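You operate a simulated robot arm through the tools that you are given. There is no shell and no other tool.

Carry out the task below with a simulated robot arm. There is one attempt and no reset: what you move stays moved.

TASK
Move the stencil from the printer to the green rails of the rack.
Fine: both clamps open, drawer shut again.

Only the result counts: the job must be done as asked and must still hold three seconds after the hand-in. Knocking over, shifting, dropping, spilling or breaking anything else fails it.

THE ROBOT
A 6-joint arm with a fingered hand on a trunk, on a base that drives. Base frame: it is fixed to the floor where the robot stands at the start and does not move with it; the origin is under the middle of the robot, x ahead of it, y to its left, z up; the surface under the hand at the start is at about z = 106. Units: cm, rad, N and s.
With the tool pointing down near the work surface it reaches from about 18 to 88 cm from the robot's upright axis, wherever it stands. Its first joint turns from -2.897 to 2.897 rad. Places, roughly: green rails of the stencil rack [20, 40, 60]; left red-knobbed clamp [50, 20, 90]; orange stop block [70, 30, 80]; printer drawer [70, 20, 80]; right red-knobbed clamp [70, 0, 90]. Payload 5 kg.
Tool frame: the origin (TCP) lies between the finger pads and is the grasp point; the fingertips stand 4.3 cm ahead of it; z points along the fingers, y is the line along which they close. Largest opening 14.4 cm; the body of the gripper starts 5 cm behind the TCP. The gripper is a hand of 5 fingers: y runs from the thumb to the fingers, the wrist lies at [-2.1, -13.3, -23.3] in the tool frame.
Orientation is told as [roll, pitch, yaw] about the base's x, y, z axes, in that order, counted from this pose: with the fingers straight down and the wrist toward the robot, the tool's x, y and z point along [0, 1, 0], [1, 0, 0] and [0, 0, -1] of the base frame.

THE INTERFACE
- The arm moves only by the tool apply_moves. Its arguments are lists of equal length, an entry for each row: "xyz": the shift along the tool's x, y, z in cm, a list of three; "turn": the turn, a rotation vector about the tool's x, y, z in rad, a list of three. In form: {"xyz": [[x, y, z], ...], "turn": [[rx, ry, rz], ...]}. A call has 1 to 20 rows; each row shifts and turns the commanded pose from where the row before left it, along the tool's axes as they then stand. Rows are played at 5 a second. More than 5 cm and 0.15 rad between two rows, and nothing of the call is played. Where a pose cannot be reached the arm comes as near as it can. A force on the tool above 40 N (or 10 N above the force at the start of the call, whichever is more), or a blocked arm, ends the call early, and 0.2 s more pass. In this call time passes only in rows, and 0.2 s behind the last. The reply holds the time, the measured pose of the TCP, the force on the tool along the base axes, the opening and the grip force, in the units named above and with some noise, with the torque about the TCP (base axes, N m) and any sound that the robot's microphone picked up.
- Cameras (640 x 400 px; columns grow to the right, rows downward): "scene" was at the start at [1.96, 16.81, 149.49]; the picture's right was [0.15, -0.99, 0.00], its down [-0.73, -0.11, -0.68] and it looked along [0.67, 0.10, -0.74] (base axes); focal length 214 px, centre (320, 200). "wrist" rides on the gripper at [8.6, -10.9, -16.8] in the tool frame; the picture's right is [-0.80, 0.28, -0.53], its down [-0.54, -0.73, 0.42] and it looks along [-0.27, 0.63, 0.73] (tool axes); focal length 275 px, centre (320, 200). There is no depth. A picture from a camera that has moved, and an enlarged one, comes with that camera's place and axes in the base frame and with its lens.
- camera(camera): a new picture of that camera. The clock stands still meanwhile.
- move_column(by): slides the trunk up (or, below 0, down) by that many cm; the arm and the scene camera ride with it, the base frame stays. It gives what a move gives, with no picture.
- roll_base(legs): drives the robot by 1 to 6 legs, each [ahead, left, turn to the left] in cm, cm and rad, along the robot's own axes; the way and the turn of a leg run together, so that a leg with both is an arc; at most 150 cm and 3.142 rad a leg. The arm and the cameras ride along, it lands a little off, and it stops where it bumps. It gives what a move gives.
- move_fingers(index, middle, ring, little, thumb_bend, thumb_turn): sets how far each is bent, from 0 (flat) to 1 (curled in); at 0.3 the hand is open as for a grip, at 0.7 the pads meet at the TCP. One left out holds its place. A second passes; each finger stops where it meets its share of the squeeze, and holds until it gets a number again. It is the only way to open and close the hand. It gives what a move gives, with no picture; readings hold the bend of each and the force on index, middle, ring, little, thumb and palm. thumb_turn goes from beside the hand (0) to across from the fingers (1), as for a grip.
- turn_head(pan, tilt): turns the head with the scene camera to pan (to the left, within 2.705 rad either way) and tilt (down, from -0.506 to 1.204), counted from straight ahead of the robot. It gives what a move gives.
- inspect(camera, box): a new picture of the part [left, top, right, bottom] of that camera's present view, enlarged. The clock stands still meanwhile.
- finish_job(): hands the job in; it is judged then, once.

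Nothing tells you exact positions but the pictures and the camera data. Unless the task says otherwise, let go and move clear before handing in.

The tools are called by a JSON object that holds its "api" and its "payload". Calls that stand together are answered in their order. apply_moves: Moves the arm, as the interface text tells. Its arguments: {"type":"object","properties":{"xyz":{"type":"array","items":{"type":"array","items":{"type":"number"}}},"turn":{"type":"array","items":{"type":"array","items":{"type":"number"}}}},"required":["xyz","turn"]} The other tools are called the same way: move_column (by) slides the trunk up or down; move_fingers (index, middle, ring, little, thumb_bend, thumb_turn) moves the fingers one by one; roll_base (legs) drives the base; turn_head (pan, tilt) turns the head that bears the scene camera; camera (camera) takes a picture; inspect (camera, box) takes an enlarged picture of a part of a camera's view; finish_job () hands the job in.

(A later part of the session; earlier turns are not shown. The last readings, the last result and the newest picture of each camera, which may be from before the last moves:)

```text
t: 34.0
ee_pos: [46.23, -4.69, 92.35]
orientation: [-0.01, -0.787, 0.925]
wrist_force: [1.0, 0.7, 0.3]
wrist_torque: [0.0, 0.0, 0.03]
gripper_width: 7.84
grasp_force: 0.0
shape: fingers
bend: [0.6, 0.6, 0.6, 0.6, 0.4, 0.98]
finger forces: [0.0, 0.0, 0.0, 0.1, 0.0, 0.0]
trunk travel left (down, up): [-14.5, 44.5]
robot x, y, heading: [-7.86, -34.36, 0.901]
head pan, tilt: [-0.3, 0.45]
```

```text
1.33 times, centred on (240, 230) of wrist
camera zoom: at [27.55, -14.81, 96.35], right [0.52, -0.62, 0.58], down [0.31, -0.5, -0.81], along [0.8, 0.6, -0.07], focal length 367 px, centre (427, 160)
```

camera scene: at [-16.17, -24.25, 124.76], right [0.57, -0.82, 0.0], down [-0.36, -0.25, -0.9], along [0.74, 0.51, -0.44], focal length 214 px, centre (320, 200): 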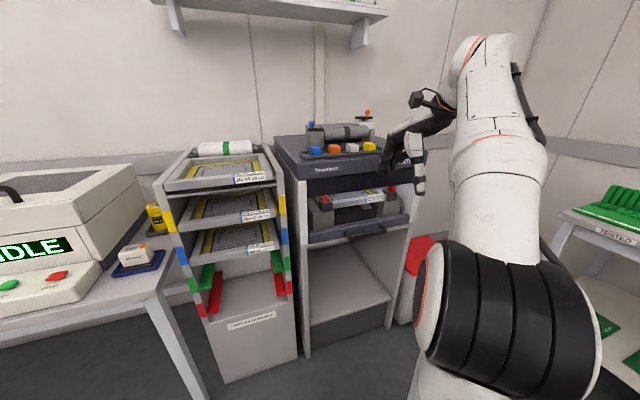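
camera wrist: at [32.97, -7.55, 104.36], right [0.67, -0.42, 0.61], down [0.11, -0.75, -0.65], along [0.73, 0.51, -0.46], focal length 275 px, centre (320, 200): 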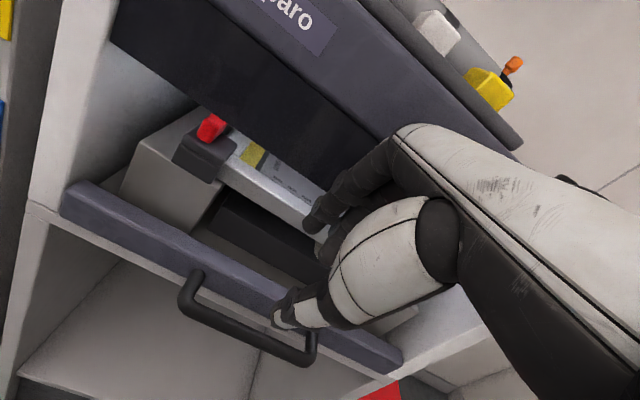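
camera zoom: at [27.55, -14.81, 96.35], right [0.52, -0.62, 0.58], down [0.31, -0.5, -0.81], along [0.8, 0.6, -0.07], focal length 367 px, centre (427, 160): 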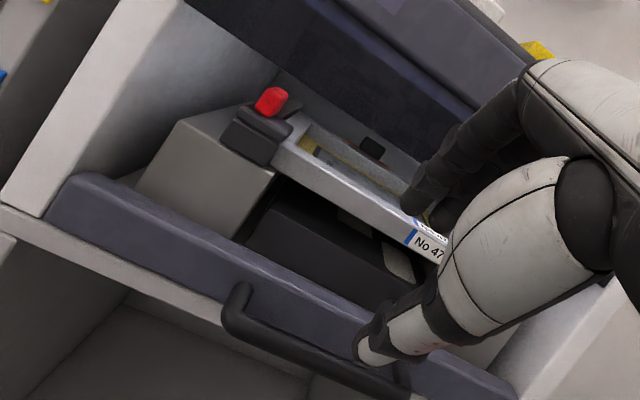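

{"api": "apply_moves", "payload": {"xyz": [[0, -2.446, 2.433], [0, -2.446, 2.433], [0, -2.446, 2.433], [0, 1.446, 1.453], [0, 1.446, 1.453], [0, 1.446, 1.453]], "turn": [[0, 0, 0], [0, 0, 0], [0, 0, 0], [0, 0, 0], [0, 0, 0], [0, 0, 0]]}}

{"api": "inspect", "payload": {"camera": "scene", "box": [320, 160, 440, 260]}}

{"api": "inspect", "payload": {"camera": "wrist", "box": [80, 80, 400, 380]}}

```text
t: 35.4
ee_pos: [50.01, 0.13, 81.83]
orientation: [-0.013, -0.788, 0.928]
wrist_force: [0.1, -0.1, -0.4]
wrist_torque: [-0.07, -0.01, 0.03]
gripper_width: 7.79
grasp_force: 0.1
shape: fingers
bend: [0.6, 0.6, 0.6, 0.6, 0.4, 0.98]
finger forces: [0.1, 0.0, 0.0, 0.1, 0.1, 0.0]
trunk travel left (down, up): [-14.5, 44.5]
robot x, y, heading: [-7.64, -34.21, 0.908]
head pan, tilt: [-0.3, 0.45]
```

```text
4.00 times, centred on (380, 210) of scene
camera zoom: at [-16.17, -24.3, 124.76], right [0.57, -0.82, 0.0], down [-0.36, -0.25, -0.9], along [0.74, 0.51, -0.44], focal length 858 px, centre (80, 160)
```

zoom: 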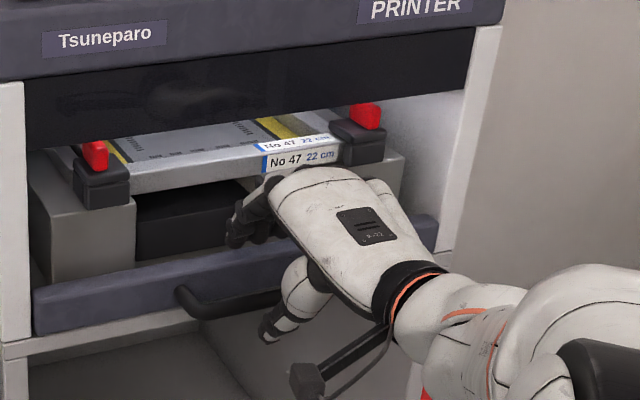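

```text
1.33 times, centred on (240, 230) of wrist
camera zoom: at [31.29, -10.0, 85.9], right [0.52, -0.62, 0.58], down [0.31, -0.5, -0.81], along [0.8, 0.6, -0.07], focal length 367 px, centre (427, 160)
```

zoom: 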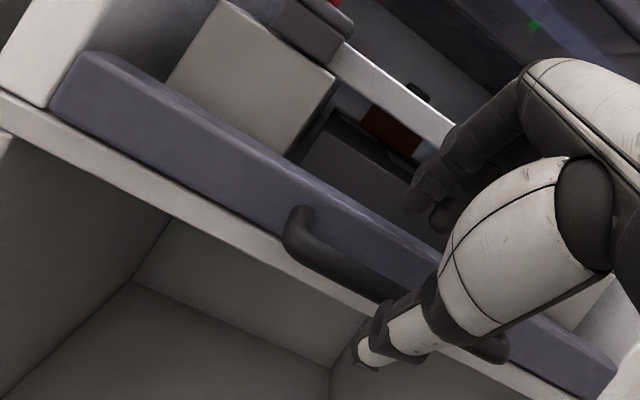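

The fingertips are above the gap between the bar and the drawer panel. I'll lower them into the gap.

{"api": "apply_moves", "payload": {"xyz": [[0, -1.099, 1.093], [0, -1.099, 1.093], [0, -1.099, 1.093], [0, -1.099, 1.093]], "turn": [[0, 0, 0], [0, 0, 0], [0, 0, 0], [0, 0, 0]]}}

{"api": "inspect", "payload": {"camera": "scene", "box": [320, 160, 440, 260]}}

{"api": "inspect", "payload": {"camera": "wrist", "box": [80, 80, 400, 380]}}

```text
t: 36.1
ee_pos: [50.16, 0.18, 79.73]
orientation: [-0.011, -0.816, 0.923]
wrist_force: [-5.8, -3.9, 15.2]
wrist_torque: [0.64, -0.53, 0.11]
gripper_width: 8.04
grasp_force: 7.9
shape: fingers
bend: [0.59, 0.58, 0.6, 0.6, 0.4, 0.98]
finger forces: [7.8, 8.1, 0.0, 0.1, 0.0, 0.0]
trunk travel left (down, up): [-14.5, 44.5]
robot x, y, heading: [-7.97, -34.33, 0.907]
head pan, tilt: [-0.3, 0.45]
stopped in row 3: the force on the tool passed its limit at 48 N (the readings are from after the stop); the commanded pose is now the measured one
```

```text
4.00 times, centred on (380, 210) of scene
camera zoom: at [-16.32, -24.4, 124.77], right [0.57, -0.82, 0.0], down [-0.36, -0.25, -0.9], along [0.74, 0.51, -0.43], focal length 858 px, centre (80, 160)
```

zoom: 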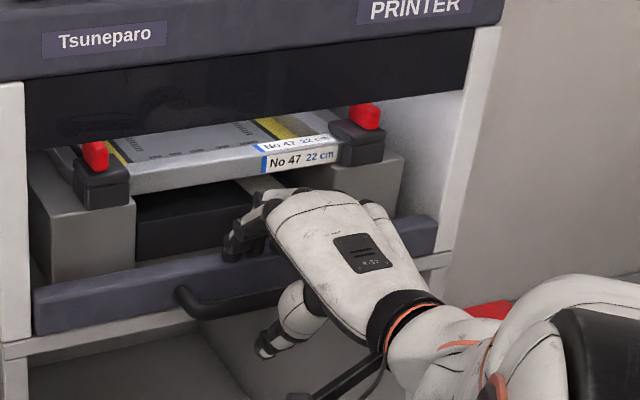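

```text
1.33 times, centred on (240, 230) of wrist
camera zoom: at [31.36, -9.96, 83.23], right [0.51, -0.64, 0.58], down [0.32, -0.48, -0.81], along [0.8, 0.6, -0.04], focal length 367 px, centre (427, 160)
```

zoom: 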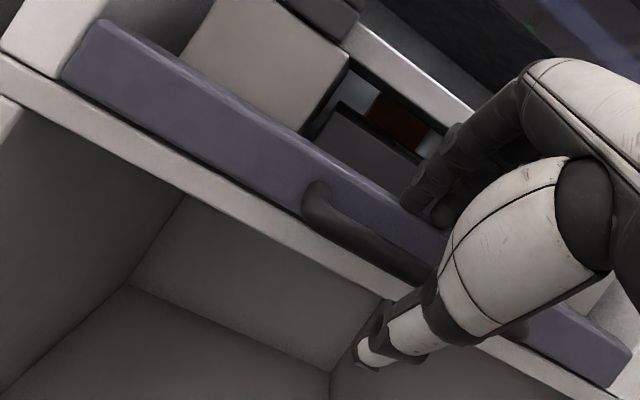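

The fingers rest on the panel's top edge, so the gap is narrower than I thought. I'll lift, shift back about 0.9 cm and lower again.

{"api": "apply_moves", "payload": {"xyz": [[0, 0.875, -0.822], [0, -0.617, -0.656], [0, -0.85, 0.85], [0, -0.85, 0.85], [0, -0.85, 0.85], [0, -0.85, 0.85]], "turn": [[0.028, 0, 0], [0, 0, 0], [0, 0, 0], [0, 0, 0], [0, 0, 0], [0, 0, 0]]}}

{"api": "inspect", "payload": {"camera": "scene", "box": [320, 160, 440, 260]}}

{"api": "inspect", "payload": {"camera": "wrist", "box": [80, 80, 400, 380]}}

```text
t: 37.1
ee_pos: [49.63, -0.53, 79.75]
orientation: [-0.01, -0.806, 0.921]
wrist_force: [-7.4, -4.3, 16.4]
wrist_torque: [0.63, -0.56, 0.17]
gripper_width: 7.88
grasp_force: 9.7
shape: fingers
bend: [0.6, 0.58, 0.6, 0.6, 0.4, 0.98]
finger forces: [9.4, 9.4, 0.1, 0.0, 0.0, 0.0]
trunk travel left (down, up): [-14.5, 44.5]
robot x, y, heading: [-7.76, -34.49, 0.902]
head pan, tilt: [-0.3, 0.45]
stopped in row 4: the force on the tool passed its limit at 46 N (the readings are from after the stop); the commanded pose is now the measured one
```

```text
4.00 times, centred on (380, 210) of scene
camera zoom: at [-16.35, -24.42, 124.77], right [0.57, -0.82, 0.0], down [-0.36, -0.25, -0.9], along [0.74, 0.51, -0.43], focal length 858 px, centre (80, 160)
```

zoom: 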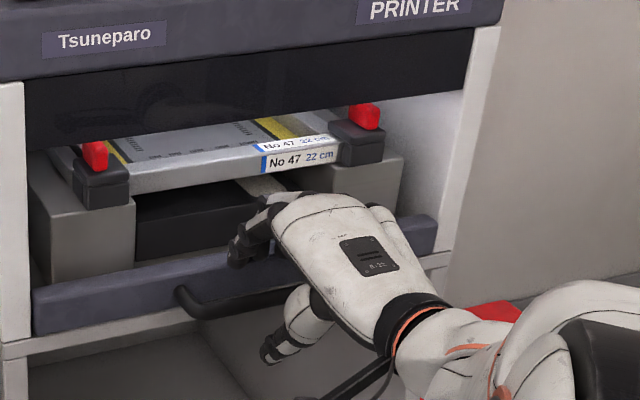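

```text
1.33 times, centred on (240, 230) of wrist
camera zoom: at [30.9, -10.66, 83.48], right [0.51, -0.63, 0.58], down [0.31, -0.49, -0.81], along [0.8, 0.6, -0.05], focal length 367 px, centre (427, 160)
```

zoom: 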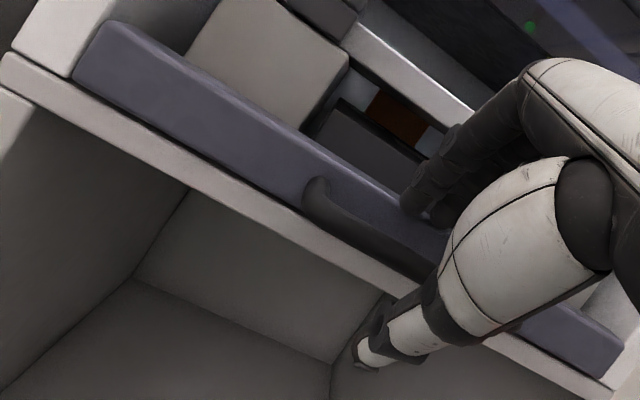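

{"api": "apply_moves", "payload": {"xyz": [[0, 0.722, -0.692], [0, -0.83, -0.865], [0, -0.85, 0.85], [0, -0.85, 0.85], [0, -0.85, 0.85]], "turn": [[0.018, 0, 0], [0, 0, 0], [0, 0, 0], [0, 0, 0], [0, 0, 0]]}}

{"api": "inspect", "payload": {"camera": "scene", "box": [320, 160, 440, 260]}}

{"api": "inspect", "payload": {"camera": "wrist", "box": [80, 80, 400, 380]}}

```text
t: 38.3
ee_pos: [48.9, -1.5, 76.75]
orientation: [-0.009, -0.779, 0.922]
wrist_force: [0.2, 0.1, 2.0]
wrist_torque: [-0.03, -0.09, 0.0]
gripper_width: 7.83
grasp_force: 0.0
shape: fingers
bend: [0.6, 0.6, 0.6, 0.6, 0.4, 0.98]
finger forces: [0.0, 0.0, 0.0, 0.9, 0.1, 0.0]
trunk travel left (down, up): [-14.5, 44.5]
robot x, y, heading: [-7.94, -34.07, 0.903]
head pan, tilt: [-0.3, 0.45]
```

```text
4.00 times, centred on (380, 210) of scene
camera zoom: at [-16.2, -24.31, 124.77], right [0.57, -0.82, 0.0], down [-0.36, -0.25, -0.9], along [0.74, 0.51, -0.44], focal length 858 px, centre (80, 160)
```

zoom: 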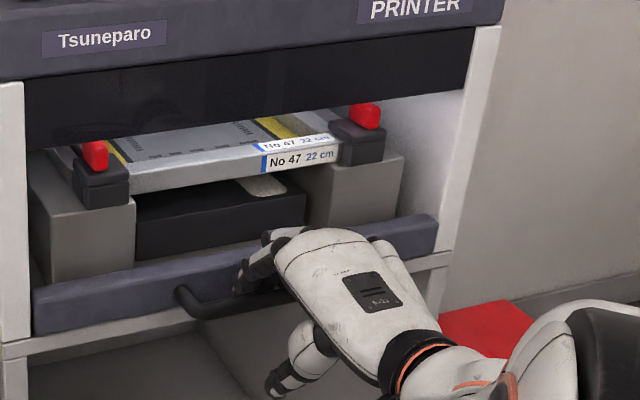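

```text
1.33 times, centred on (240, 230) of wrist
camera zoom: at [30.26, -11.55, 80.92], right [0.52, -0.62, 0.59], down [0.3, -0.51, -0.81], along [0.8, 0.6, -0.08], focal length 367 px, centre (427, 160)
```

zoom: 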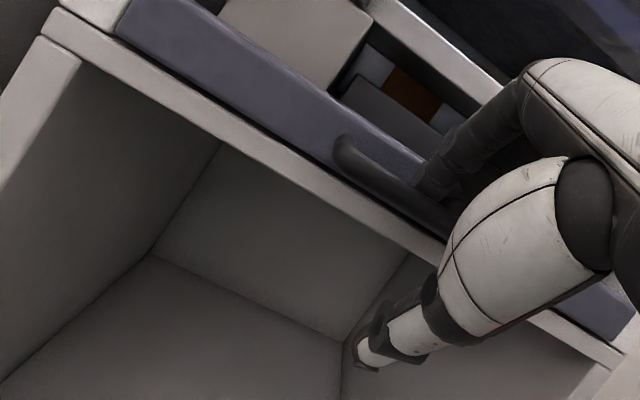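

The fingers are now in the gap behind the bar. I'll lower them slightly more and close the hand on it.

{"api": "apply_moves", "payload": {"xyz": [[0, -0.5, 0.5], [0, -0.5, 0.5]], "turn": [[0, 0, 0], [0, 0, 0]]}}

{"api": "move_fingers", "payload": {"index": 0.85, "middle": 0.85, "ring": 0.85, "little": 0.85, "thumb_bend": 0.75}}

{"api": "inspect", "payload": {"camera": "scene", "box": [320, 160, 440, 260]}}

{"api": "inspect", "payload": {"camera": "wrist", "box": [80, 80, 400, 380]}}

```text
t: 38.9
ee_pos: [49.02, -1.44, 75.55]
orientation: [-0.01, -0.783, 0.921]
wrist_force: [3.7, 4.2, 13.5]
wrist_torque: [-0.05, -0.58, 0.16]
gripper_width: 8.26
grasp_force: 6.1
shape: fingers
bend: [0.58, 0.6, 0.6, 0.57, 0.4, 0.98]
finger forces: [4.6, 0.0, 0.0, 7.6, 0.0, 0.1]
trunk travel left (down, up): [-14.5, 44.5]
robot x, y, heading: [-7.97, -34.71, 0.9]
head pan, tilt: [-0.3, 0.45]
```

```text
t: 39.9
ee_pos: [49.0, -1.49, 75.03]
orientation: [-0.006, -0.774, 0.921]
wrist_force: [-1.7, -2.4, -5.2]
wrist_torque: [1.88, -0.78, 1.39]
gripper_width: 0.47
grasp_force: 63.2
shape: fingers
bend: [0.78, 0.84, 0.82, 0.74, 0.68, 0.97]
finger forces: [3.1, 78.2, 22.8, 22.5, 0.1, 0.0]
trunk travel left (down, up): [-14.5, 44.5]
robot x, y, heading: [-8.02, -34.33, 0.902]
head pan, tilt: [-0.3, 0.45]
```

```text
4.00 times, centred on (380, 210) of scene
camera zoom: at [-16.17, -24.33, 124.75], right [0.57, -0.82, 0.0], down [-0.36, -0.25, -0.9], along [0.74, 0.51, -0.44], focal length 858 px, centre (80, 160)
```

zoom: 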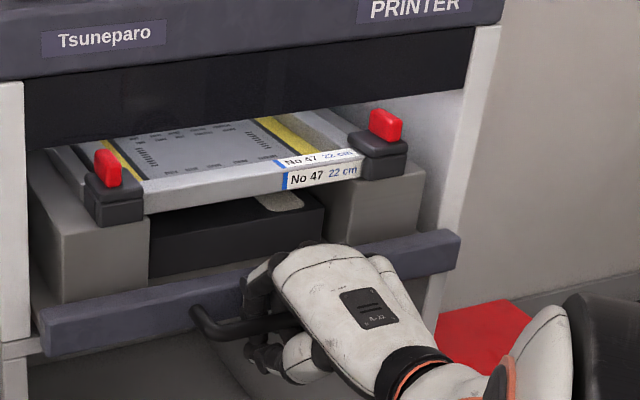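

```text
1.33 times, centred on (240, 230) of wrist
camera zoom: at [30.24, -11.54, 79.39], right [0.52, -0.62, 0.58], down [0.3, -0.51, -0.81], along [0.8, 0.6, -0.08], focal length 367 px, centre (427, 160)
```

zoom: 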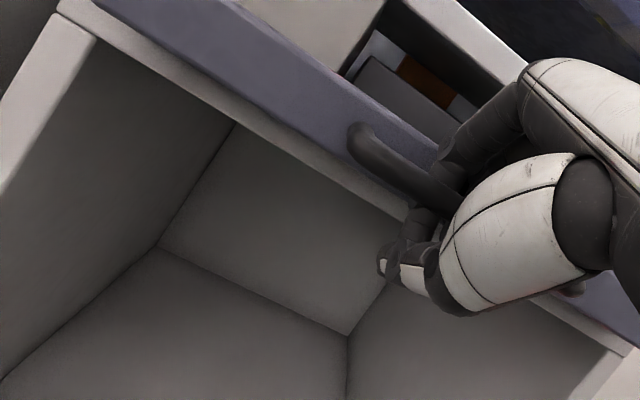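

The hand has hooked the bar and the drawer has already come out a couple of cm. I'll pull it further along its axis.

{"api": "apply_moves", "payload": {"xyz": [[0, -1.43, -1.4], [0, -1.43, -1.4], [0, -1.43, -1.4], [0, -1.43, -1.4]], "turn": [[0, 0, 0], [0, 0, 0], [0, 0, 0], [0, 0, 0]]}}

{"api": "inspect", "payload": {"camera": "scene", "box": [290, 130, 450, 270]}}

```text
t: 40.9
ee_pos: [44.05, -7.89, 75.03]
orientation: [-0.008, -0.774, 0.92]
wrist_force: [3.3, -4.6, -18.7]
wrist_torque: [1.95, -0.33, 1.36]
gripper_width: 0.46
grasp_force: 61.9
shape: fingers
bend: [0.78, 0.84, 0.82, 0.74, 0.68, 0.97]
finger forces: [5.5, 75.1, 23.3, 21.0, 0.1, 0.0]
trunk travel left (down, up): [-14.5, 44.5]
robot x, y, heading: [-8.07, -34.81, 0.901]
head pan, tilt: [-0.3, 0.45]
```

```text
2.86 times, centred on (370, 200) of scene
camera zoom: at [-16.07, -24.31, 124.76], right [0.57, -0.82, 0.0], down [-0.36, -0.25, -0.9], along [0.74, 0.51, -0.44], focal length 613 px, centre (177, 200)
```

zoom: 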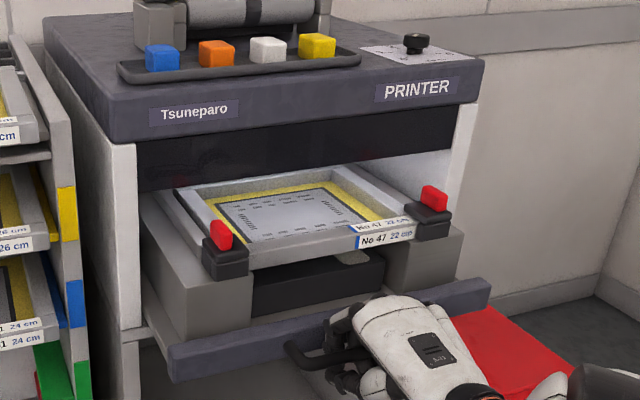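

The drawer slides freely and is about 10 cm out. I'll pull it a further 8 cm to get better access to the clamps.

{"api": "apply_moves", "payload": {"xyz": [[0, -1.43, -1.4], [0, -1.43, -1.4], [0, -1.43, -1.4], [0, -1.43, -1.4]], "turn": [[0, 0, 0], [0, 0, 0], [0, 0, 0], [0, 0, 0]]}}

{"api": "inspect", "payload": {"camera": "scene", "box": [290, 150, 450, 290]}}

{"api": "camera", "payload": {"camera": "wrist"}}

```text
t: 41.9
ee_pos: [39.27, -14.42, 75.16]
orientation: [-0.008, -0.775, 0.919]
wrist_force: [16.4, -14.9, -28.9]
wrist_torque: [2.17, 0.19, 1.24]
gripper_width: 0.49
grasp_force: 62.7
shape: fingers
bend: [0.78, 0.84, 0.82, 0.74, 0.68, 0.97]
finger forces: [7.6, 72.2, 24.6, 20.7, 0.0, 0.0]
trunk travel left (down, up): [-14.5, 44.5]
robot x, y, heading: [-8.35, -34.62, 0.901]
head pan, tilt: [-0.3, 0.45]
```

```text
2.86 times, centred on (370, 220) of scene
camera zoom: at [-15.93, -24.37, 124.77], right [0.57, -0.82, 0.0], down [-0.36, -0.25, -0.9], along [0.74, 0.51, -0.44], focal length 613 px, centre (177, 143)
```

zoom: 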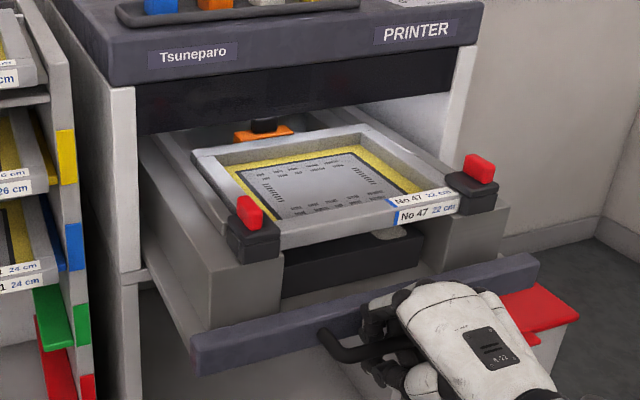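

```text
taken
camera wrist: at [20.61, -24.35, 79.46], right [0.52, -0.62, 0.58], down [0.3, -0.51, -0.81], along [0.8, 0.59, -0.08], focal length 275 px, centre (320, 200)
```

wrist: 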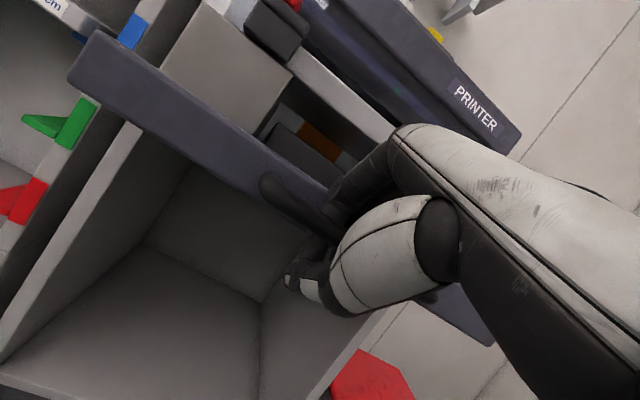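

{"api": "inspect", "payload": {"camera": "scene", "box": [335, 185, 375, 225]}}

{"api": "inspect", "payload": {"camera": "scene", "box": [390, 175, 430, 215]}}

{"api": "inspect", "payload": {"camera": "scene", "box": [330, 170, 430, 240]}}

```text
10.00 times, centred on (355, 205) of scene
camera zoom: at [-15.93, -24.37, 124.77], right [0.57, -0.82, 0.0], down [-0.36, -0.25, -0.9], along [0.74, 0.51, -0.44], focal length 2145 px, centre (-30, 150)
```

zoom: 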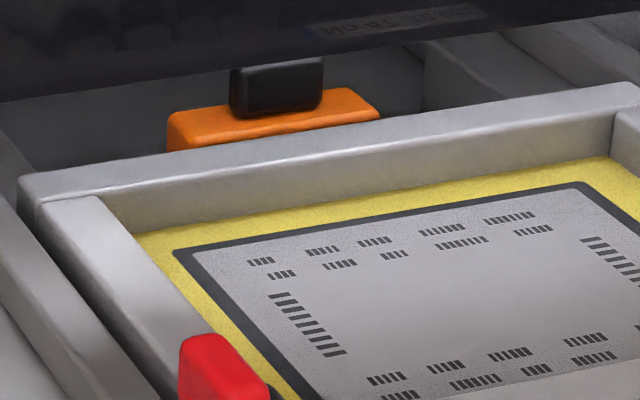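

```text
10.00 times, centred on (410, 195) of scene
camera zoom: at [-15.93, -24.37, 124.77], right [0.57, -0.82, 0.0], down [-0.36, -0.25, -0.9], along [0.74, 0.51, -0.44], focal length 2145 px, centre (-580, 250)
```

zoom: 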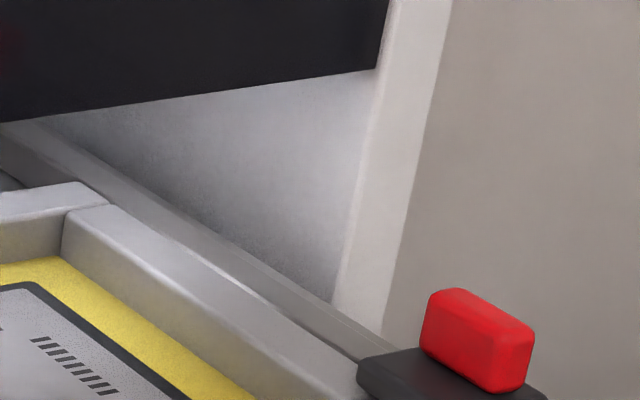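

```text
5.71 times, centred on (380, 205) of scene
camera zoom: at [-15.93, -24.37, 124.77], right [0.57, -0.82, 0.0], down [-0.36, -0.25, -0.9], along [0.74, 0.51, -0.44], focal length 1226 px, centre (-23, 171)
```

zoom: 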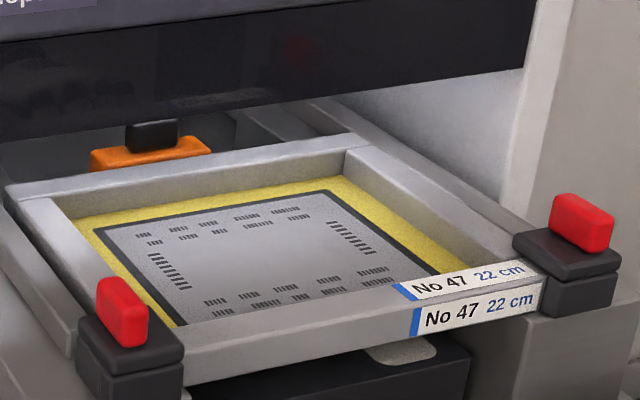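

The stencil now shows fully enough, and each clamp has a dark jaw over a front frame corner with a red fin on top. I'll relax the side load and release the handle, then look at the clamps up close.

{"api": "apply_moves", "payload": {"xyz": [[-0.2, -0.2, 0.2], [-0.1, 0, 0]], "turn": [[0, 0, 0], [0, 0, 0]]}}

{"api": "move_fingers", "payload": {"index": 0.6, "middle": 0.6, "ring": 0.6, "little": 0.6, "thumb_bend": 0.3}}

{"api": "inspect", "payload": {"camera": "scene", "box": [320, 170, 450, 280]}}

```text
t: 42.5
ee_pos: [39.24, -14.32, 75.11]
orientation: [-0.007, -0.78, 0.922]
wrist_force: [2.9, -4.4, -8.9]
wrist_torque: [1.84, -0.36, 1.36]
gripper_width: 0.49
grasp_force: 60.0
shape: fingers
bend: [0.78, 0.84, 0.82, 0.74, 0.68, 0.97]
finger forces: [7.9, 67.9, 22.9, 20.5, 0.0, 0.1]
trunk travel left (down, up): [-14.5, 44.5]
robot x, y, heading: [-8.24, -34.34, 0.906]
head pan, tilt: [-0.3, 0.45]
```

```text
t: 43.5
ee_pos: [39.41, -14.3, 75.0]
orientation: [-0.009, -0.78, 0.923]
wrist_force: [-2.0, 3.9, 6.9]
wrist_torque: [-0.08, 0.02, 0.5]
gripper_width: 9.5
grasp_force: 17.2
shape: fingers
bend: [0.6, 0.62, 0.6, 0.58, 0.3, 0.97]
finger forces: [21.0, 6.6, 0.0, 6.8, 0.0, 0.0]
trunk travel left (down, up): [-14.5, 44.5]
robot x, y, heading: [-7.93, -34.51, 0.901]
head pan, tilt: [-0.3, 0.45]
```

```text
3.64 times, centred on (385, 225) of scene
camera zoom: at [-16.23, -24.29, 124.77], right [0.57, -0.82, 0.0], down [-0.36, -0.25, -0.9], along [0.74, 0.51, -0.43], focal length 780 px, centre (84, 109)
```

zoom: 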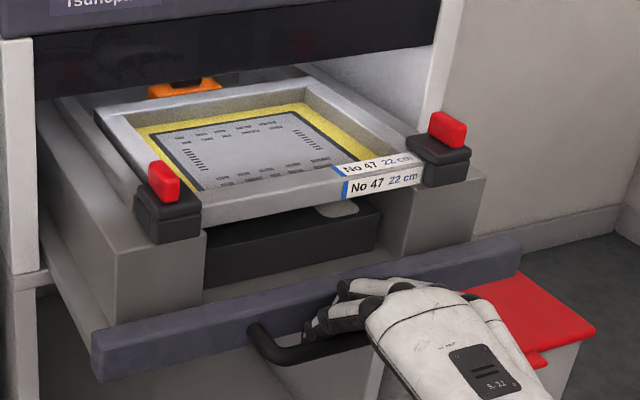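

{"api": "apply_moves", "payload": {"xyz": [[0, 0.7, -0.71], [0, 1.06, -1.07], [0, 1.4, -1.42], [0, 1.4, -1.42], [0, 1.4, -1.42], [0, 0, -2], [0, 0, -2], [0, 0, -2], [0, 0, -2], [0, 0, -2], [0, 0, -2]], "turn": [[0, 0, 0], [0, 0, 0], [0, 0, 0], [0, 0, 0], [0, 0, 0], [0.13, 0, 0], [0.13, 0, 0], [0.13, 0, 0], [0.13, 0, 0], [0.13, 0, 0], [0.13, 0, 0]]}}

{"api": "camera", "payload": {"camera": "scene"}}

{"api": "camera", "payload": {"camera": "wrist"}}

```text
t: 45.9
ee_pos: [36.24, -18.32, 94.02]
orientation: [-0.005, 0.004, 0.913]
wrist_force: [0.4, -0.4, -0.6]
wrist_torque: [0.01, -0.01, -0.02]
gripper_width: 9.59
grasp_force: 0.0
shape: fingers
bend: [0.6, 0.6, 0.6, 0.6, 0.3, 0.97]
finger forces: [0.1, 0.1, 0.1, 0.0, 0.0, 0.0]
trunk travel left (down, up): [-14.5, 44.5]
robot x, y, heading: [-7.73, -34.86, 0.905]
head pan, tilt: [-0.3, 0.45]
```

```text
taken
camera scene: at [-16.19, -24.32, 124.76], right [0.57, -0.82, 0.0], down [-0.36, -0.25, -0.9], along [0.74, 0.51, -0.44], focal length 214 px, centre (320, 200)
```

scene: 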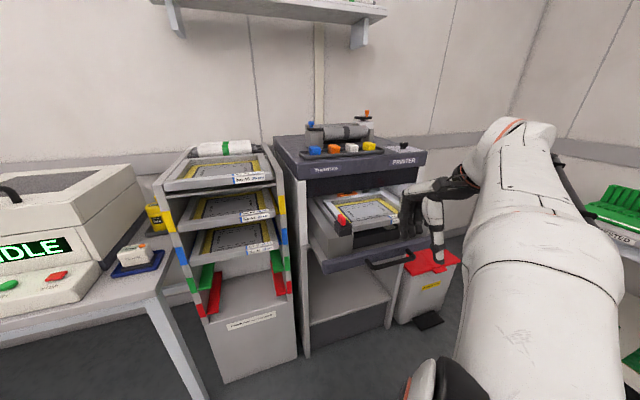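

```text
taken
camera wrist: at [22.78, -21.52, 110.67], right [0.8, -0.26, 0.54], down [-0.01, -0.91, -0.42], along [0.6, 0.33, -0.73], focal length 275 px, centre (320, 200)
```

wrist: 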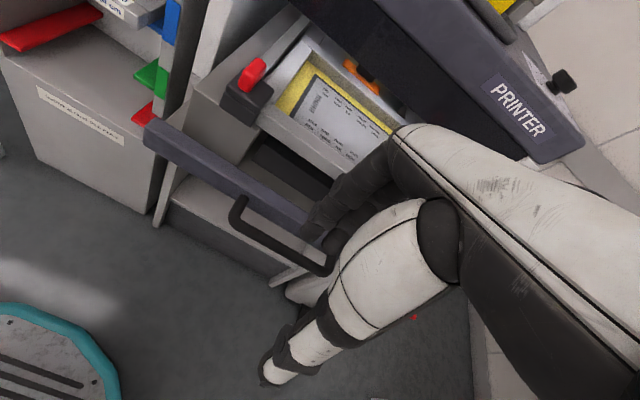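

{"api": "inspect", "payload": {"camera": "wrist", "box": [200, 40, 300, 140]}}

{"api": "inspect", "payload": {"camera": "wrist", "box": [180, 20, 440, 220]}}

{"api": "inspect", "payload": {"camera": "scene", "box": [310, 180, 430, 280]}}

```text
4.00 times, centred on (250, 90) of wrist
camera zoom: at [22.78, -21.52, 110.67], right [0.8, -0.26, 0.54], down [-0.01, -0.91, -0.42], along [0.6, 0.33, -0.73], focal length 1101 px, centre (600, 640)
```

zoom: 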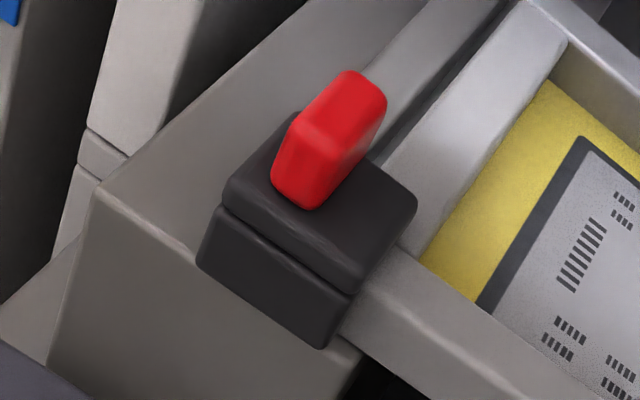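

```text
2.00 times, centred on (310, 120) of wrist
camera zoom: at [22.78, -21.52, 110.67], right [0.8, -0.26, 0.54], down [-0.01, -0.91, -0.42], along [0.6, 0.33, -0.73], focal length 551 px, centre (340, 360)
```

zoom: 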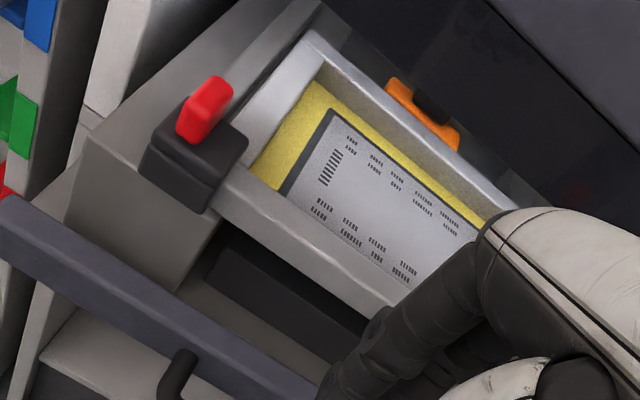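

```text
4.00 times, centred on (370, 230) of scene
camera zoom: at [-16.19, -24.32, 124.76], right [0.57, -0.82, 0.0], down [-0.36, -0.25, -0.9], along [0.74, 0.51, -0.44], focal length 858 px, centre (120, 80)
```

zoom: 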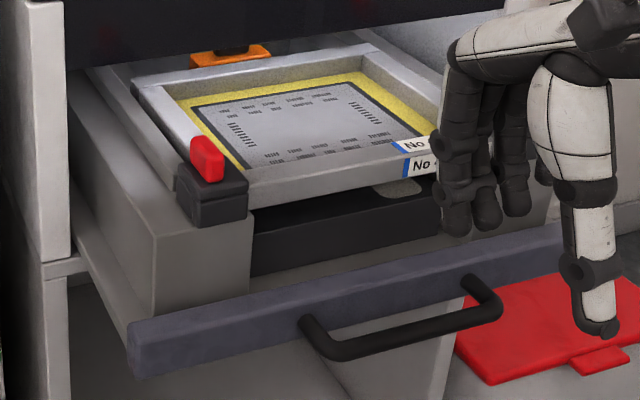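

The left red fin is at about (35.5, 3.4, 90), standing upright on the jaw. I'll extend only the index finger so I can gently test which way the clamp moves.

{"api": "move_fingers", "payload": {"index": 0.4, "middle": 1.0, "ring": 1.0, "little": 1.0, "thumb_bend": 0.2}}

{"api": "inspect", "payload": {"camera": "scene", "box": [370, 150, 490, 270]}}

{"api": "camera", "payload": {"camera": "wrist"}}

```text
t: 46.9
ee_pos: [36.23, -18.37, 93.97]
orientation: [-0.005, 0.002, 0.914]
wrist_force: [0.8, 0.0, 0.3]
wrist_torque: [0.04, 0.03, 0.04]
gripper_width: 14.31
grasp_force: 0.0
shape: fingers
bend: [0.4, 1.0, 1.0, 1.0, 0.2, 0.97]
finger forces: [0.1, 0.0, 0.0, 0.0, 0.1, 0.0]
trunk travel left (down, up): [-14.5, 44.5]
robot x, y, heading: [-7.8, -34.47, 0.902]
head pan, tilt: [-0.3, 0.45]
```

```text
3.33 times, centred on (430, 210) of scene
camera zoom: at [-16.19, -24.31, 124.76], right [0.57, -0.82, 0.0], down [-0.36, -0.25, -0.9], along [0.74, 0.51, -0.44], focal length 715 px, centre (-47, 167)
```

zoom: 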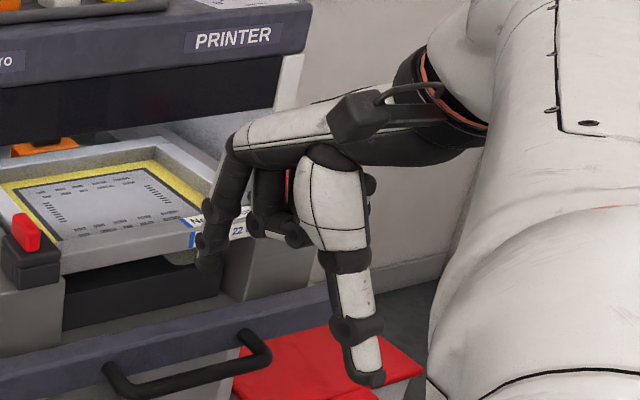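

```text
taken
camera wrist: at [22.77, -21.53, 110.65], right [0.8, -0.26, 0.54], down [-0.01, -0.91, -0.42], along [0.6, 0.33, -0.73], focal length 275 px, centre (320, 200)
```

wrist: 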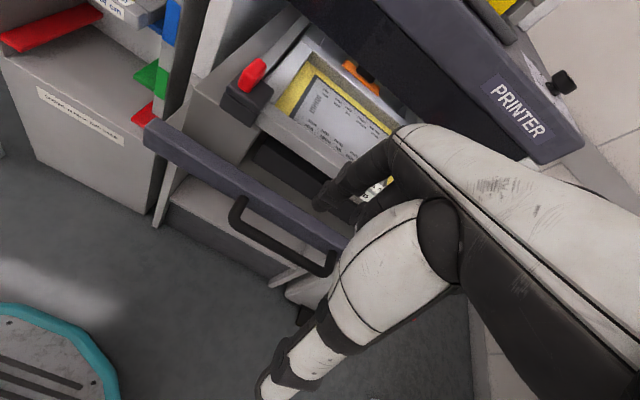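

{"api": "apply_moves", "payload": {"xyz": [[0, 2.7, -0.5], [0, 2.7, 0], [0, 2.7, 0], [0, 2.6, 0], [2.4, 0, 0], [2.4, 0, 0], [2.3, 0, 0], [2.3, 0, 0]], "turn": [[0, 0, -0.016], [0, 0, 0], [0, 0, 0], [0, 0, 0], [0, 0, 0], [0, 0, 0], [0, 0, 0], [0, 0, 0]]}}

{"api": "inspect", "payload": {"camera": "scene", "box": [320, 160, 440, 260]}}

{"api": "camera", "payload": {"camera": "wrist"}}

```text
t: 48.7
ee_pos: [35.02, -4.18, 94.38]
orientation: [-0.007, 0.001, 0.931]
wrist_force: [0.5, -0.3, 0.5]
wrist_torque: [0.04, 0.04, -0.02]
gripper_width: 14.31
grasp_force: 0.0
shape: fingers
bend: [0.4, 1.0, 1.0, 1.0, 0.2, 0.97]
finger forces: [0.0, 0.0, 0.1, 0.0, 0.0, 0.0]
trunk travel left (down, up): [-14.5, 44.5]
robot x, y, heading: [-7.86, -34.25, 0.905]
head pan, tilt: [-0.3, 0.45]
```

```text
4.00 times, centred on (380, 210) of scene
camera zoom: at [-16.16, -24.32, 124.77], right [0.57, -0.82, 0.0], down [-0.36, -0.25, -0.9], along [0.74, 0.51, -0.44], focal length 858 px, centre (80, 160)
```

zoom: 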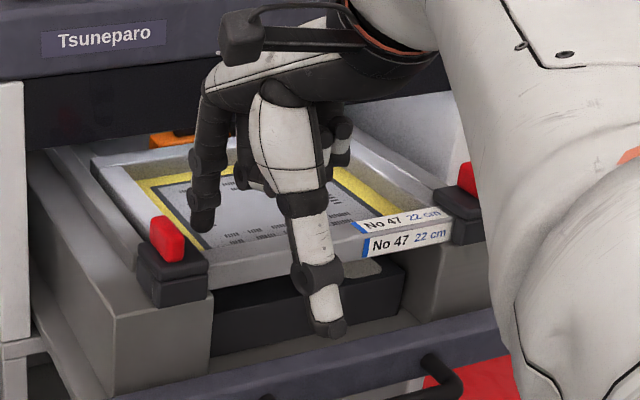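

```text
taken
camera wrist: at [21.69, -7.61, 111.08], right [0.81, -0.25, 0.54], down [0.0, -0.91, -0.42], along [0.59, 0.34, -0.73], focal length 275 px, centre (320, 200)
```

wrist: 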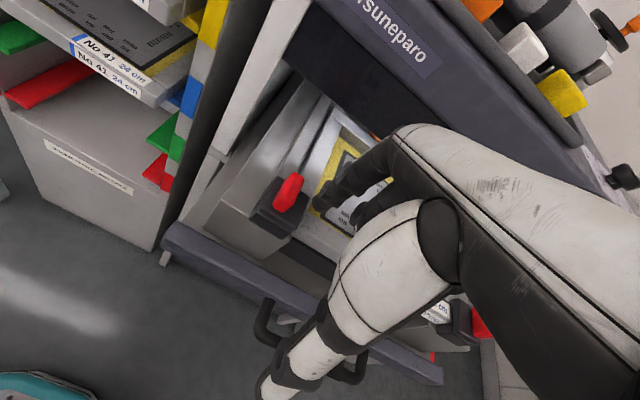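

{"api": "apply_moves", "payload": {"xyz": [[0, -0.6, 0.6], [0.7, 0, 0], [0.7, 0, 0], [0.6, 0, 0], [0.4, 0, 0], [0.4, 0, 0]], "turn": [[0, 0, 0], [0, 0, 0], [0, 0, 0], [0, 0, 0], [0, 0, 0], [0, 0, 0]]}}

{"api": "inspect", "payload": {"camera": "scene", "box": [320, 160, 440, 260]}}

{"api": "inspect", "payload": {"camera": "wrist", "box": [220, 120, 400, 270]}}

```text
t: 50.1
ee_pos: [32.57, -3.03, 93.84]
orientation: [-0.006, 0.002, 0.93]
wrist_force: [1.6, -1.6, 0.6]
wrist_torque: [0.0, -0.03, -0.11]
gripper_width: 14.32
grasp_force: 1.2
shape: fingers
bend: [0.4, 1.0, 1.0, 1.0, 0.2, 0.97]
finger forces: [2.1, 0.0, 0.1, 0.0, 0.1, 0.0]
trunk travel left (down, up): [-14.5, 44.5]
robot x, y, heading: [-8.29, -34.74, 0.903]
head pan, tilt: [-0.3, 0.45]
```

```text
4.00 times, centred on (380, 210) of scene
camera zoom: at [-16.17, -24.32, 124.77], right [0.57, -0.82, 0.0], down [-0.36, -0.25, -0.9], along [0.74, 0.51, -0.44], focal length 858 px, centre (80, 160)
```

zoom: 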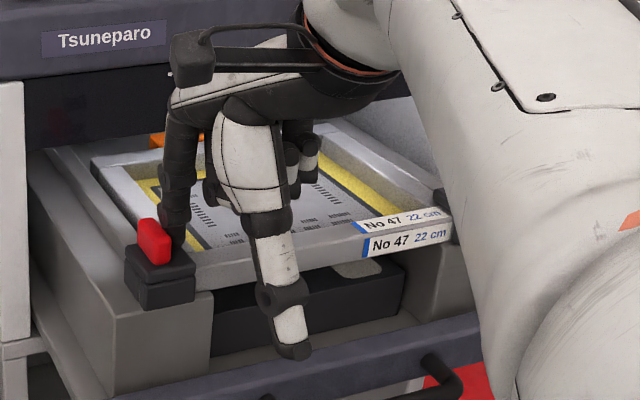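

```text
2.67 times, centred on (310, 195) of wrist
camera zoom: at [19.13, -6.36, 110.47], right [0.81, -0.25, 0.54], down [0.0, -0.91, -0.42], along [0.59, 0.34, -0.73], focal length 734 px, centre (347, 213)
```

zoom: 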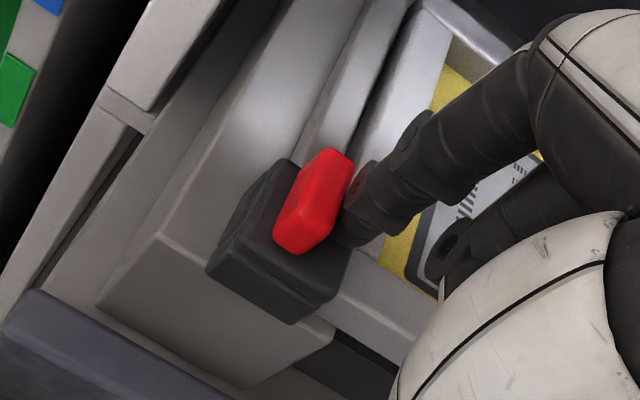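

The whole clamp slid outward with only about 2 N, so these clamps open by sliding sideways away from the frame. I'll keep pushing until it reaches its end.

{"api": "apply_moves", "payload": {"xyz": [[0.5, 0, 0], [0.5, 0, 0], [0.5, 0, 0], [0.5, 0, 0]], "turn": [[0, 0, 0], [0, 0, 0], [0, 0, 0], [0, 0, 0]]}}

{"api": "inspect", "payload": {"camera": "scene", "box": [320, 160, 440, 260]}}

{"api": "inspect", "payload": {"camera": "wrist", "box": [220, 120, 400, 270]}}

```text
t: 51.1
ee_pos: [30.99, -1.85, 93.83]
orientation: [-0.007, 0.002, 0.929]
wrist_force: [3.2, -1.7, -0.6]
wrist_torque: [-0.04, -0.08, -0.18]
gripper_width: 14.34
grasp_force: 1.6
shape: fingers
bend: [0.4, 1.0, 1.0, 1.0, 0.2, 0.97]
finger forces: [3.1, 0.0, 0.0, 0.0, 0.1, 0.0]
trunk travel left (down, up): [-14.5, 44.5]
robot x, y, heading: [-7.88, -34.77, 0.9]
head pan, tilt: [-0.3, 0.45]
```

```text
4.00 times, centred on (380, 210) of scene
camera zoom: at [-16.16, -24.32, 124.77], right [0.57, -0.82, 0.0], down [-0.36, -0.25, -0.9], along [0.74, 0.51, -0.44], focal length 858 px, centre (80, 160)
```

zoom: 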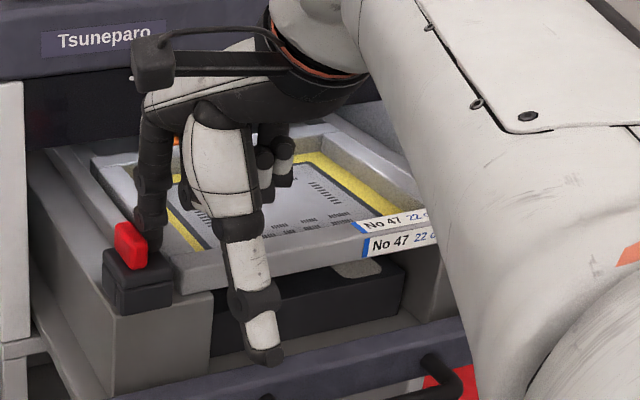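

```text
2.67 times, centred on (310, 195) of wrist
camera zoom: at [17.55, -5.16, 110.5], right [0.81, -0.25, 0.54], down [0.0, -0.91, -0.42], along [0.59, 0.34, -0.73], focal length 734 px, centre (347, 213)
```

zoom: 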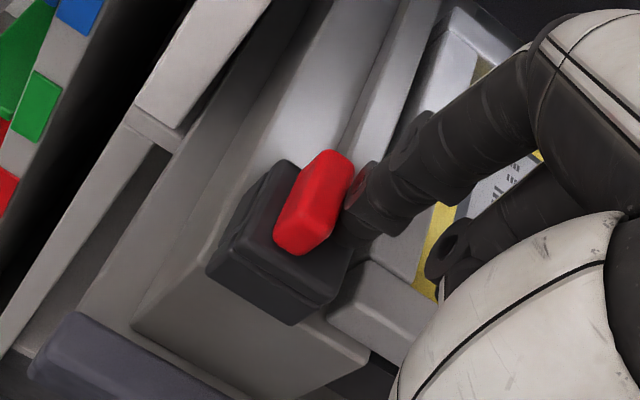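

{"api": "apply_moves", "payload": {"xyz": [[0.4, 0, 0], [0.4, 0, 0], [0.4, 0, 0], [0.4, 0, 0]], "turn": [[0, 0, 0], [0, 0, 0], [0, 0, 0], [0, 0, 0]]}}

{"api": "inspect", "payload": {"camera": "scene", "box": [320, 160, 440, 260]}}

```text
t: 52.1
ee_pos: [29.71, -1.02, 93.7]
orientation: [-0.007, 0.003, 0.928]
wrist_force: [17.2, -16.1, -0.2]
wrist_torque: [-0.34, -0.43, -1.44]
gripper_width: 14.22
grasp_force: 11.7
shape: fingers
bend: [0.4, 1.0, 1.0, 1.0, 0.2, 0.97]
finger forces: [23.3, 0.0, 0.1, 0.1, 0.0, 0.1]
trunk travel left (down, up): [-14.5, 44.5]
robot x, y, heading: [-7.9, -34.37, 0.899]
head pan, tilt: [-0.3, 0.45]
```

```text
4.00 times, centred on (380, 210) of scene
camera zoom: at [-16.03, -24.44, 124.78], right [0.57, -0.82, 0.0], down [-0.36, -0.25, -0.9], along [0.74, 0.51, -0.44], focal length 858 px, centre (80, 160)
```

zoom: 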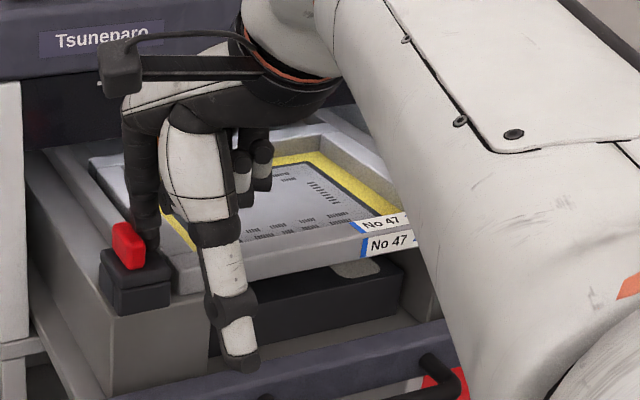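

The left clamp reached its outer stop, where the force rose to 23 N. Now I'll back off, lift, and go across to the inner side of the right fin.

{"api": "apply_moves", "payload": {"xyz": [[-1, 0, 0], [-0.5, 0, -2], [0, 0, -2], [-3.4, 0, 0], [-3.4, 0, 0], [-3.4, 0, 0], [-3.4, 0, 0], [-3.4, 0, 0], [-3.4, 0, 0], [-3.4, 0, 0], [-3.2, 0, 0]], "turn": [[0, 0, 0], [0, 0, 0], [0, 0, 0], [0, 0, 0], [0, 0, 0], [0, 0, 0], [0, 0, 0], [0, 0, 0], [0, 0, 0], [0, 0, 0], [0, 0, 0]]}}

{"api": "camera", "payload": {"camera": "scene"}}

{"api": "inspect", "payload": {"camera": "scene", "box": [320, 150, 460, 260]}}

{"api": "camera", "payload": {"camera": "wrist"}}

```text
t: 54.5
ee_pos: [52.47, -17.81, 97.87]
orientation: [-0.006, 0.001, 0.932]
wrist_force: [-1.1, 1.3, -0.1]
wrist_torque: [-0.05, -0.1, -0.02]
gripper_width: 14.31
grasp_force: 0.0
shape: fingers
bend: [0.4, 1.0, 1.0, 1.0, 0.2, 0.98]
finger forces: [0.1, 0.0, 0.1, 0.1, 0.0, 0.0]
trunk travel left (down, up): [-14.5, 44.5]
robot x, y, heading: [-8.69, -34.73, 0.903]
head pan, tilt: [-0.3, 0.45]
```

```text
taken
camera scene: at [-16.2, -24.29, 124.76], right [0.57, -0.82, 0.0], down [-0.36, -0.25, -0.9], along [0.74, 0.51, -0.44], focal length 214 px, centre (320, 200)
```

scene: 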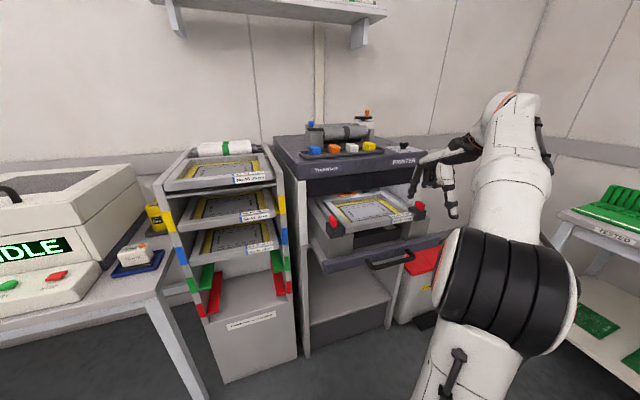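

```text
3.64 times, centred on (390, 205) of scene
camera zoom: at [-16.2, -24.29, 124.76], right [0.57, -0.82, 0.0], down [-0.36, -0.25, -0.9], along [0.74, 0.51, -0.44], focal length 780 px, centre (66, 182)
```

zoom: 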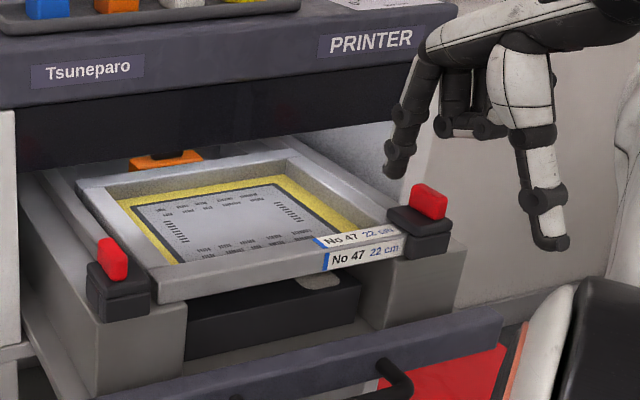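

```text
taken
camera wrist: at [39.09, -21.14, 114.57], right [0.81, -0.24, 0.54], down [0.0, -0.91, -0.42], along [0.59, 0.34, -0.73], focal length 275 px, centre (320, 200)
```

wrist: 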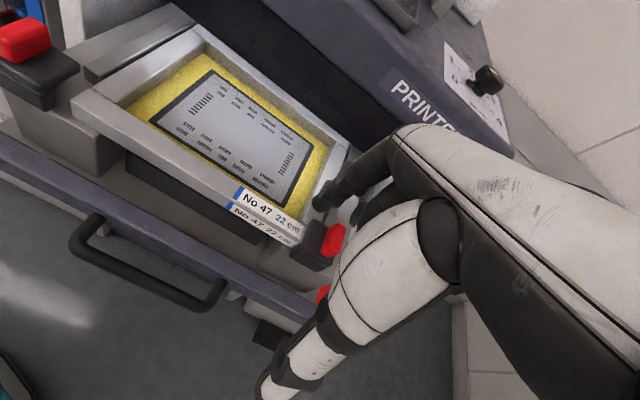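

{"api": "apply_moves", "payload": {"xyz": [[0, 0, 1.9], [0, 0, 1.9], [-1, 0, 0], [-1, 0, 0], [-0.7, 0, 0], [-0.5, 0, 0], [-0.5, 0, 0], [-0.5, 0, 0]], "turn": [[0, 0, 0], [0, 0, 0], [0, 0, 0], [0, 0, 0], [0, 0, 0], [0, 0, 0], [0, 0, 0], [0, 0, 0]]}}

{"api": "inspect", "payload": {"camera": "scene", "box": [320, 150, 460, 260]}}

{"api": "inspect", "payload": {"camera": "wrist", "box": [200, 120, 400, 290]}}

```text
t: 56.3
ee_pos: [55.86, -20.32, 94.12]
orientation: [-0.006, 0.001, 0.929]
wrist_force: [-1.1, 1.7, -1.2]
wrist_torque: [-0.01, 0.05, 0.06]
gripper_width: 14.36
grasp_force: 0.3
shape: fingers
bend: [0.4, 1.0, 1.0, 1.0, 0.2, 0.98]
finger forces: [1.3, 0.0, 0.1, 0.1, 0.0, 0.1]
trunk travel left (down, up): [-14.5, 44.5]
robot x, y, heading: [-8.16, -34.24, 0.905]
head pan, tilt: [-0.3, 0.45]
```

```text
3.64 times, centred on (390, 205) of scene
camera zoom: at [-16.19, -24.3, 124.76], right [0.57, -0.82, 0.0], down [-0.36, -0.25, -0.9], along [0.74, 0.51, -0.44], focal length 780 px, centre (66, 182)
```

zoom: 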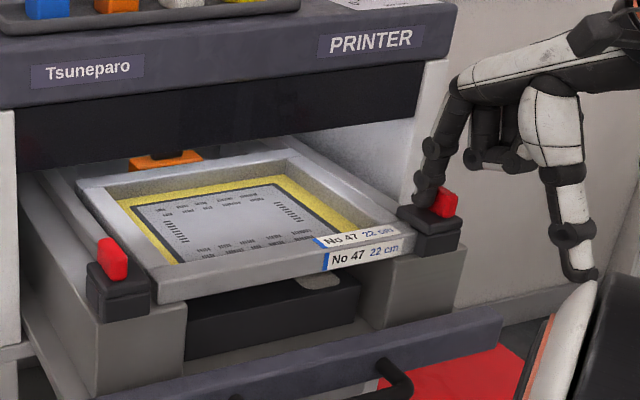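

```text
2.35 times, centred on (300, 205) of wrist
camera zoom: at [42.47, -23.7, 110.86], right [0.81, -0.25, 0.54], down [0.0, -0.91, -0.42], along [0.59, 0.34, -0.73], focal length 648 px, centre (367, 188)
```

zoom: 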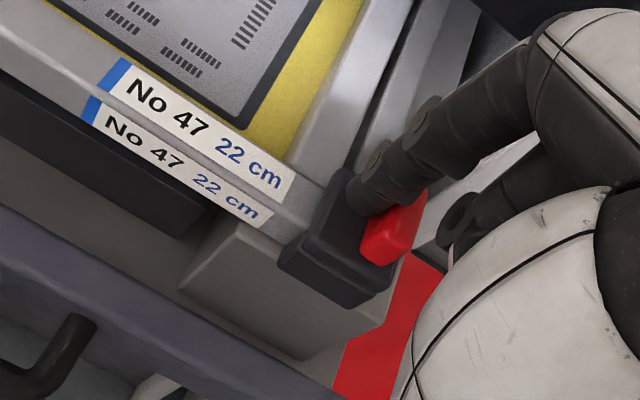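

{"api": "apply_moves", "payload": {"xyz": [[-0.5, 0, 0], [-0.5, 0, 0], [-0.5, 0, 0], [-0.5, 0, 0], [-0.4, 0, 0]], "turn": [[0, 0, 0], [0, 0, 0], [0, 0, 0], [0, 0, 0], [0, 0, 0]]}}

{"api": "inspect", "payload": {"camera": "wrist", "box": [200, 120, 400, 290]}}

```text
t: 57.5
ee_pos: [57.72, -21.64, 94.19]
orientation: [-0.003, 0.002, 0.931]
wrist_force: [-7.5, 5.9, -1.5]
wrist_torque: [0.1, 0.31, 0.61]
gripper_width: 14.31
grasp_force: 4.7
shape: fingers
bend: [0.4, 1.0, 1.0, 1.0, 0.2, 0.98]
finger forces: [9.5, 0.1, 0.0, 0.0, 0.1, 0.0]
trunk travel left (down, up): [-14.5, 44.5]
robot x, y, heading: [-7.98, -34.32, 0.902]
head pan, tilt: [-0.3, 0.45]
```

```text
2.35 times, centred on (300, 205) of wrist
camera zoom: at [44.31, -25.07, 110.91], right [0.81, -0.24, 0.54], down [0.0, -0.91, -0.42], along [0.59, 0.34, -0.73], focal length 648 px, centre (367, 188)
```

zoom: 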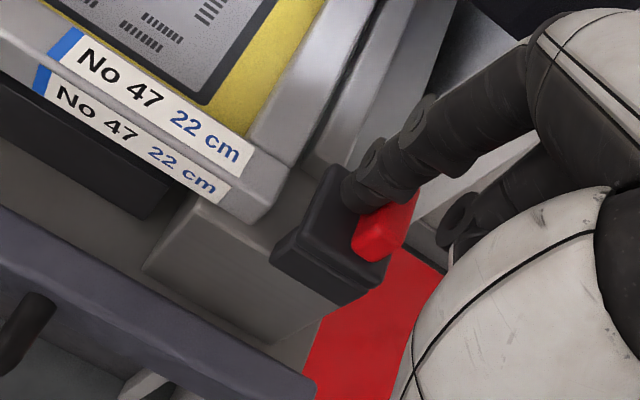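

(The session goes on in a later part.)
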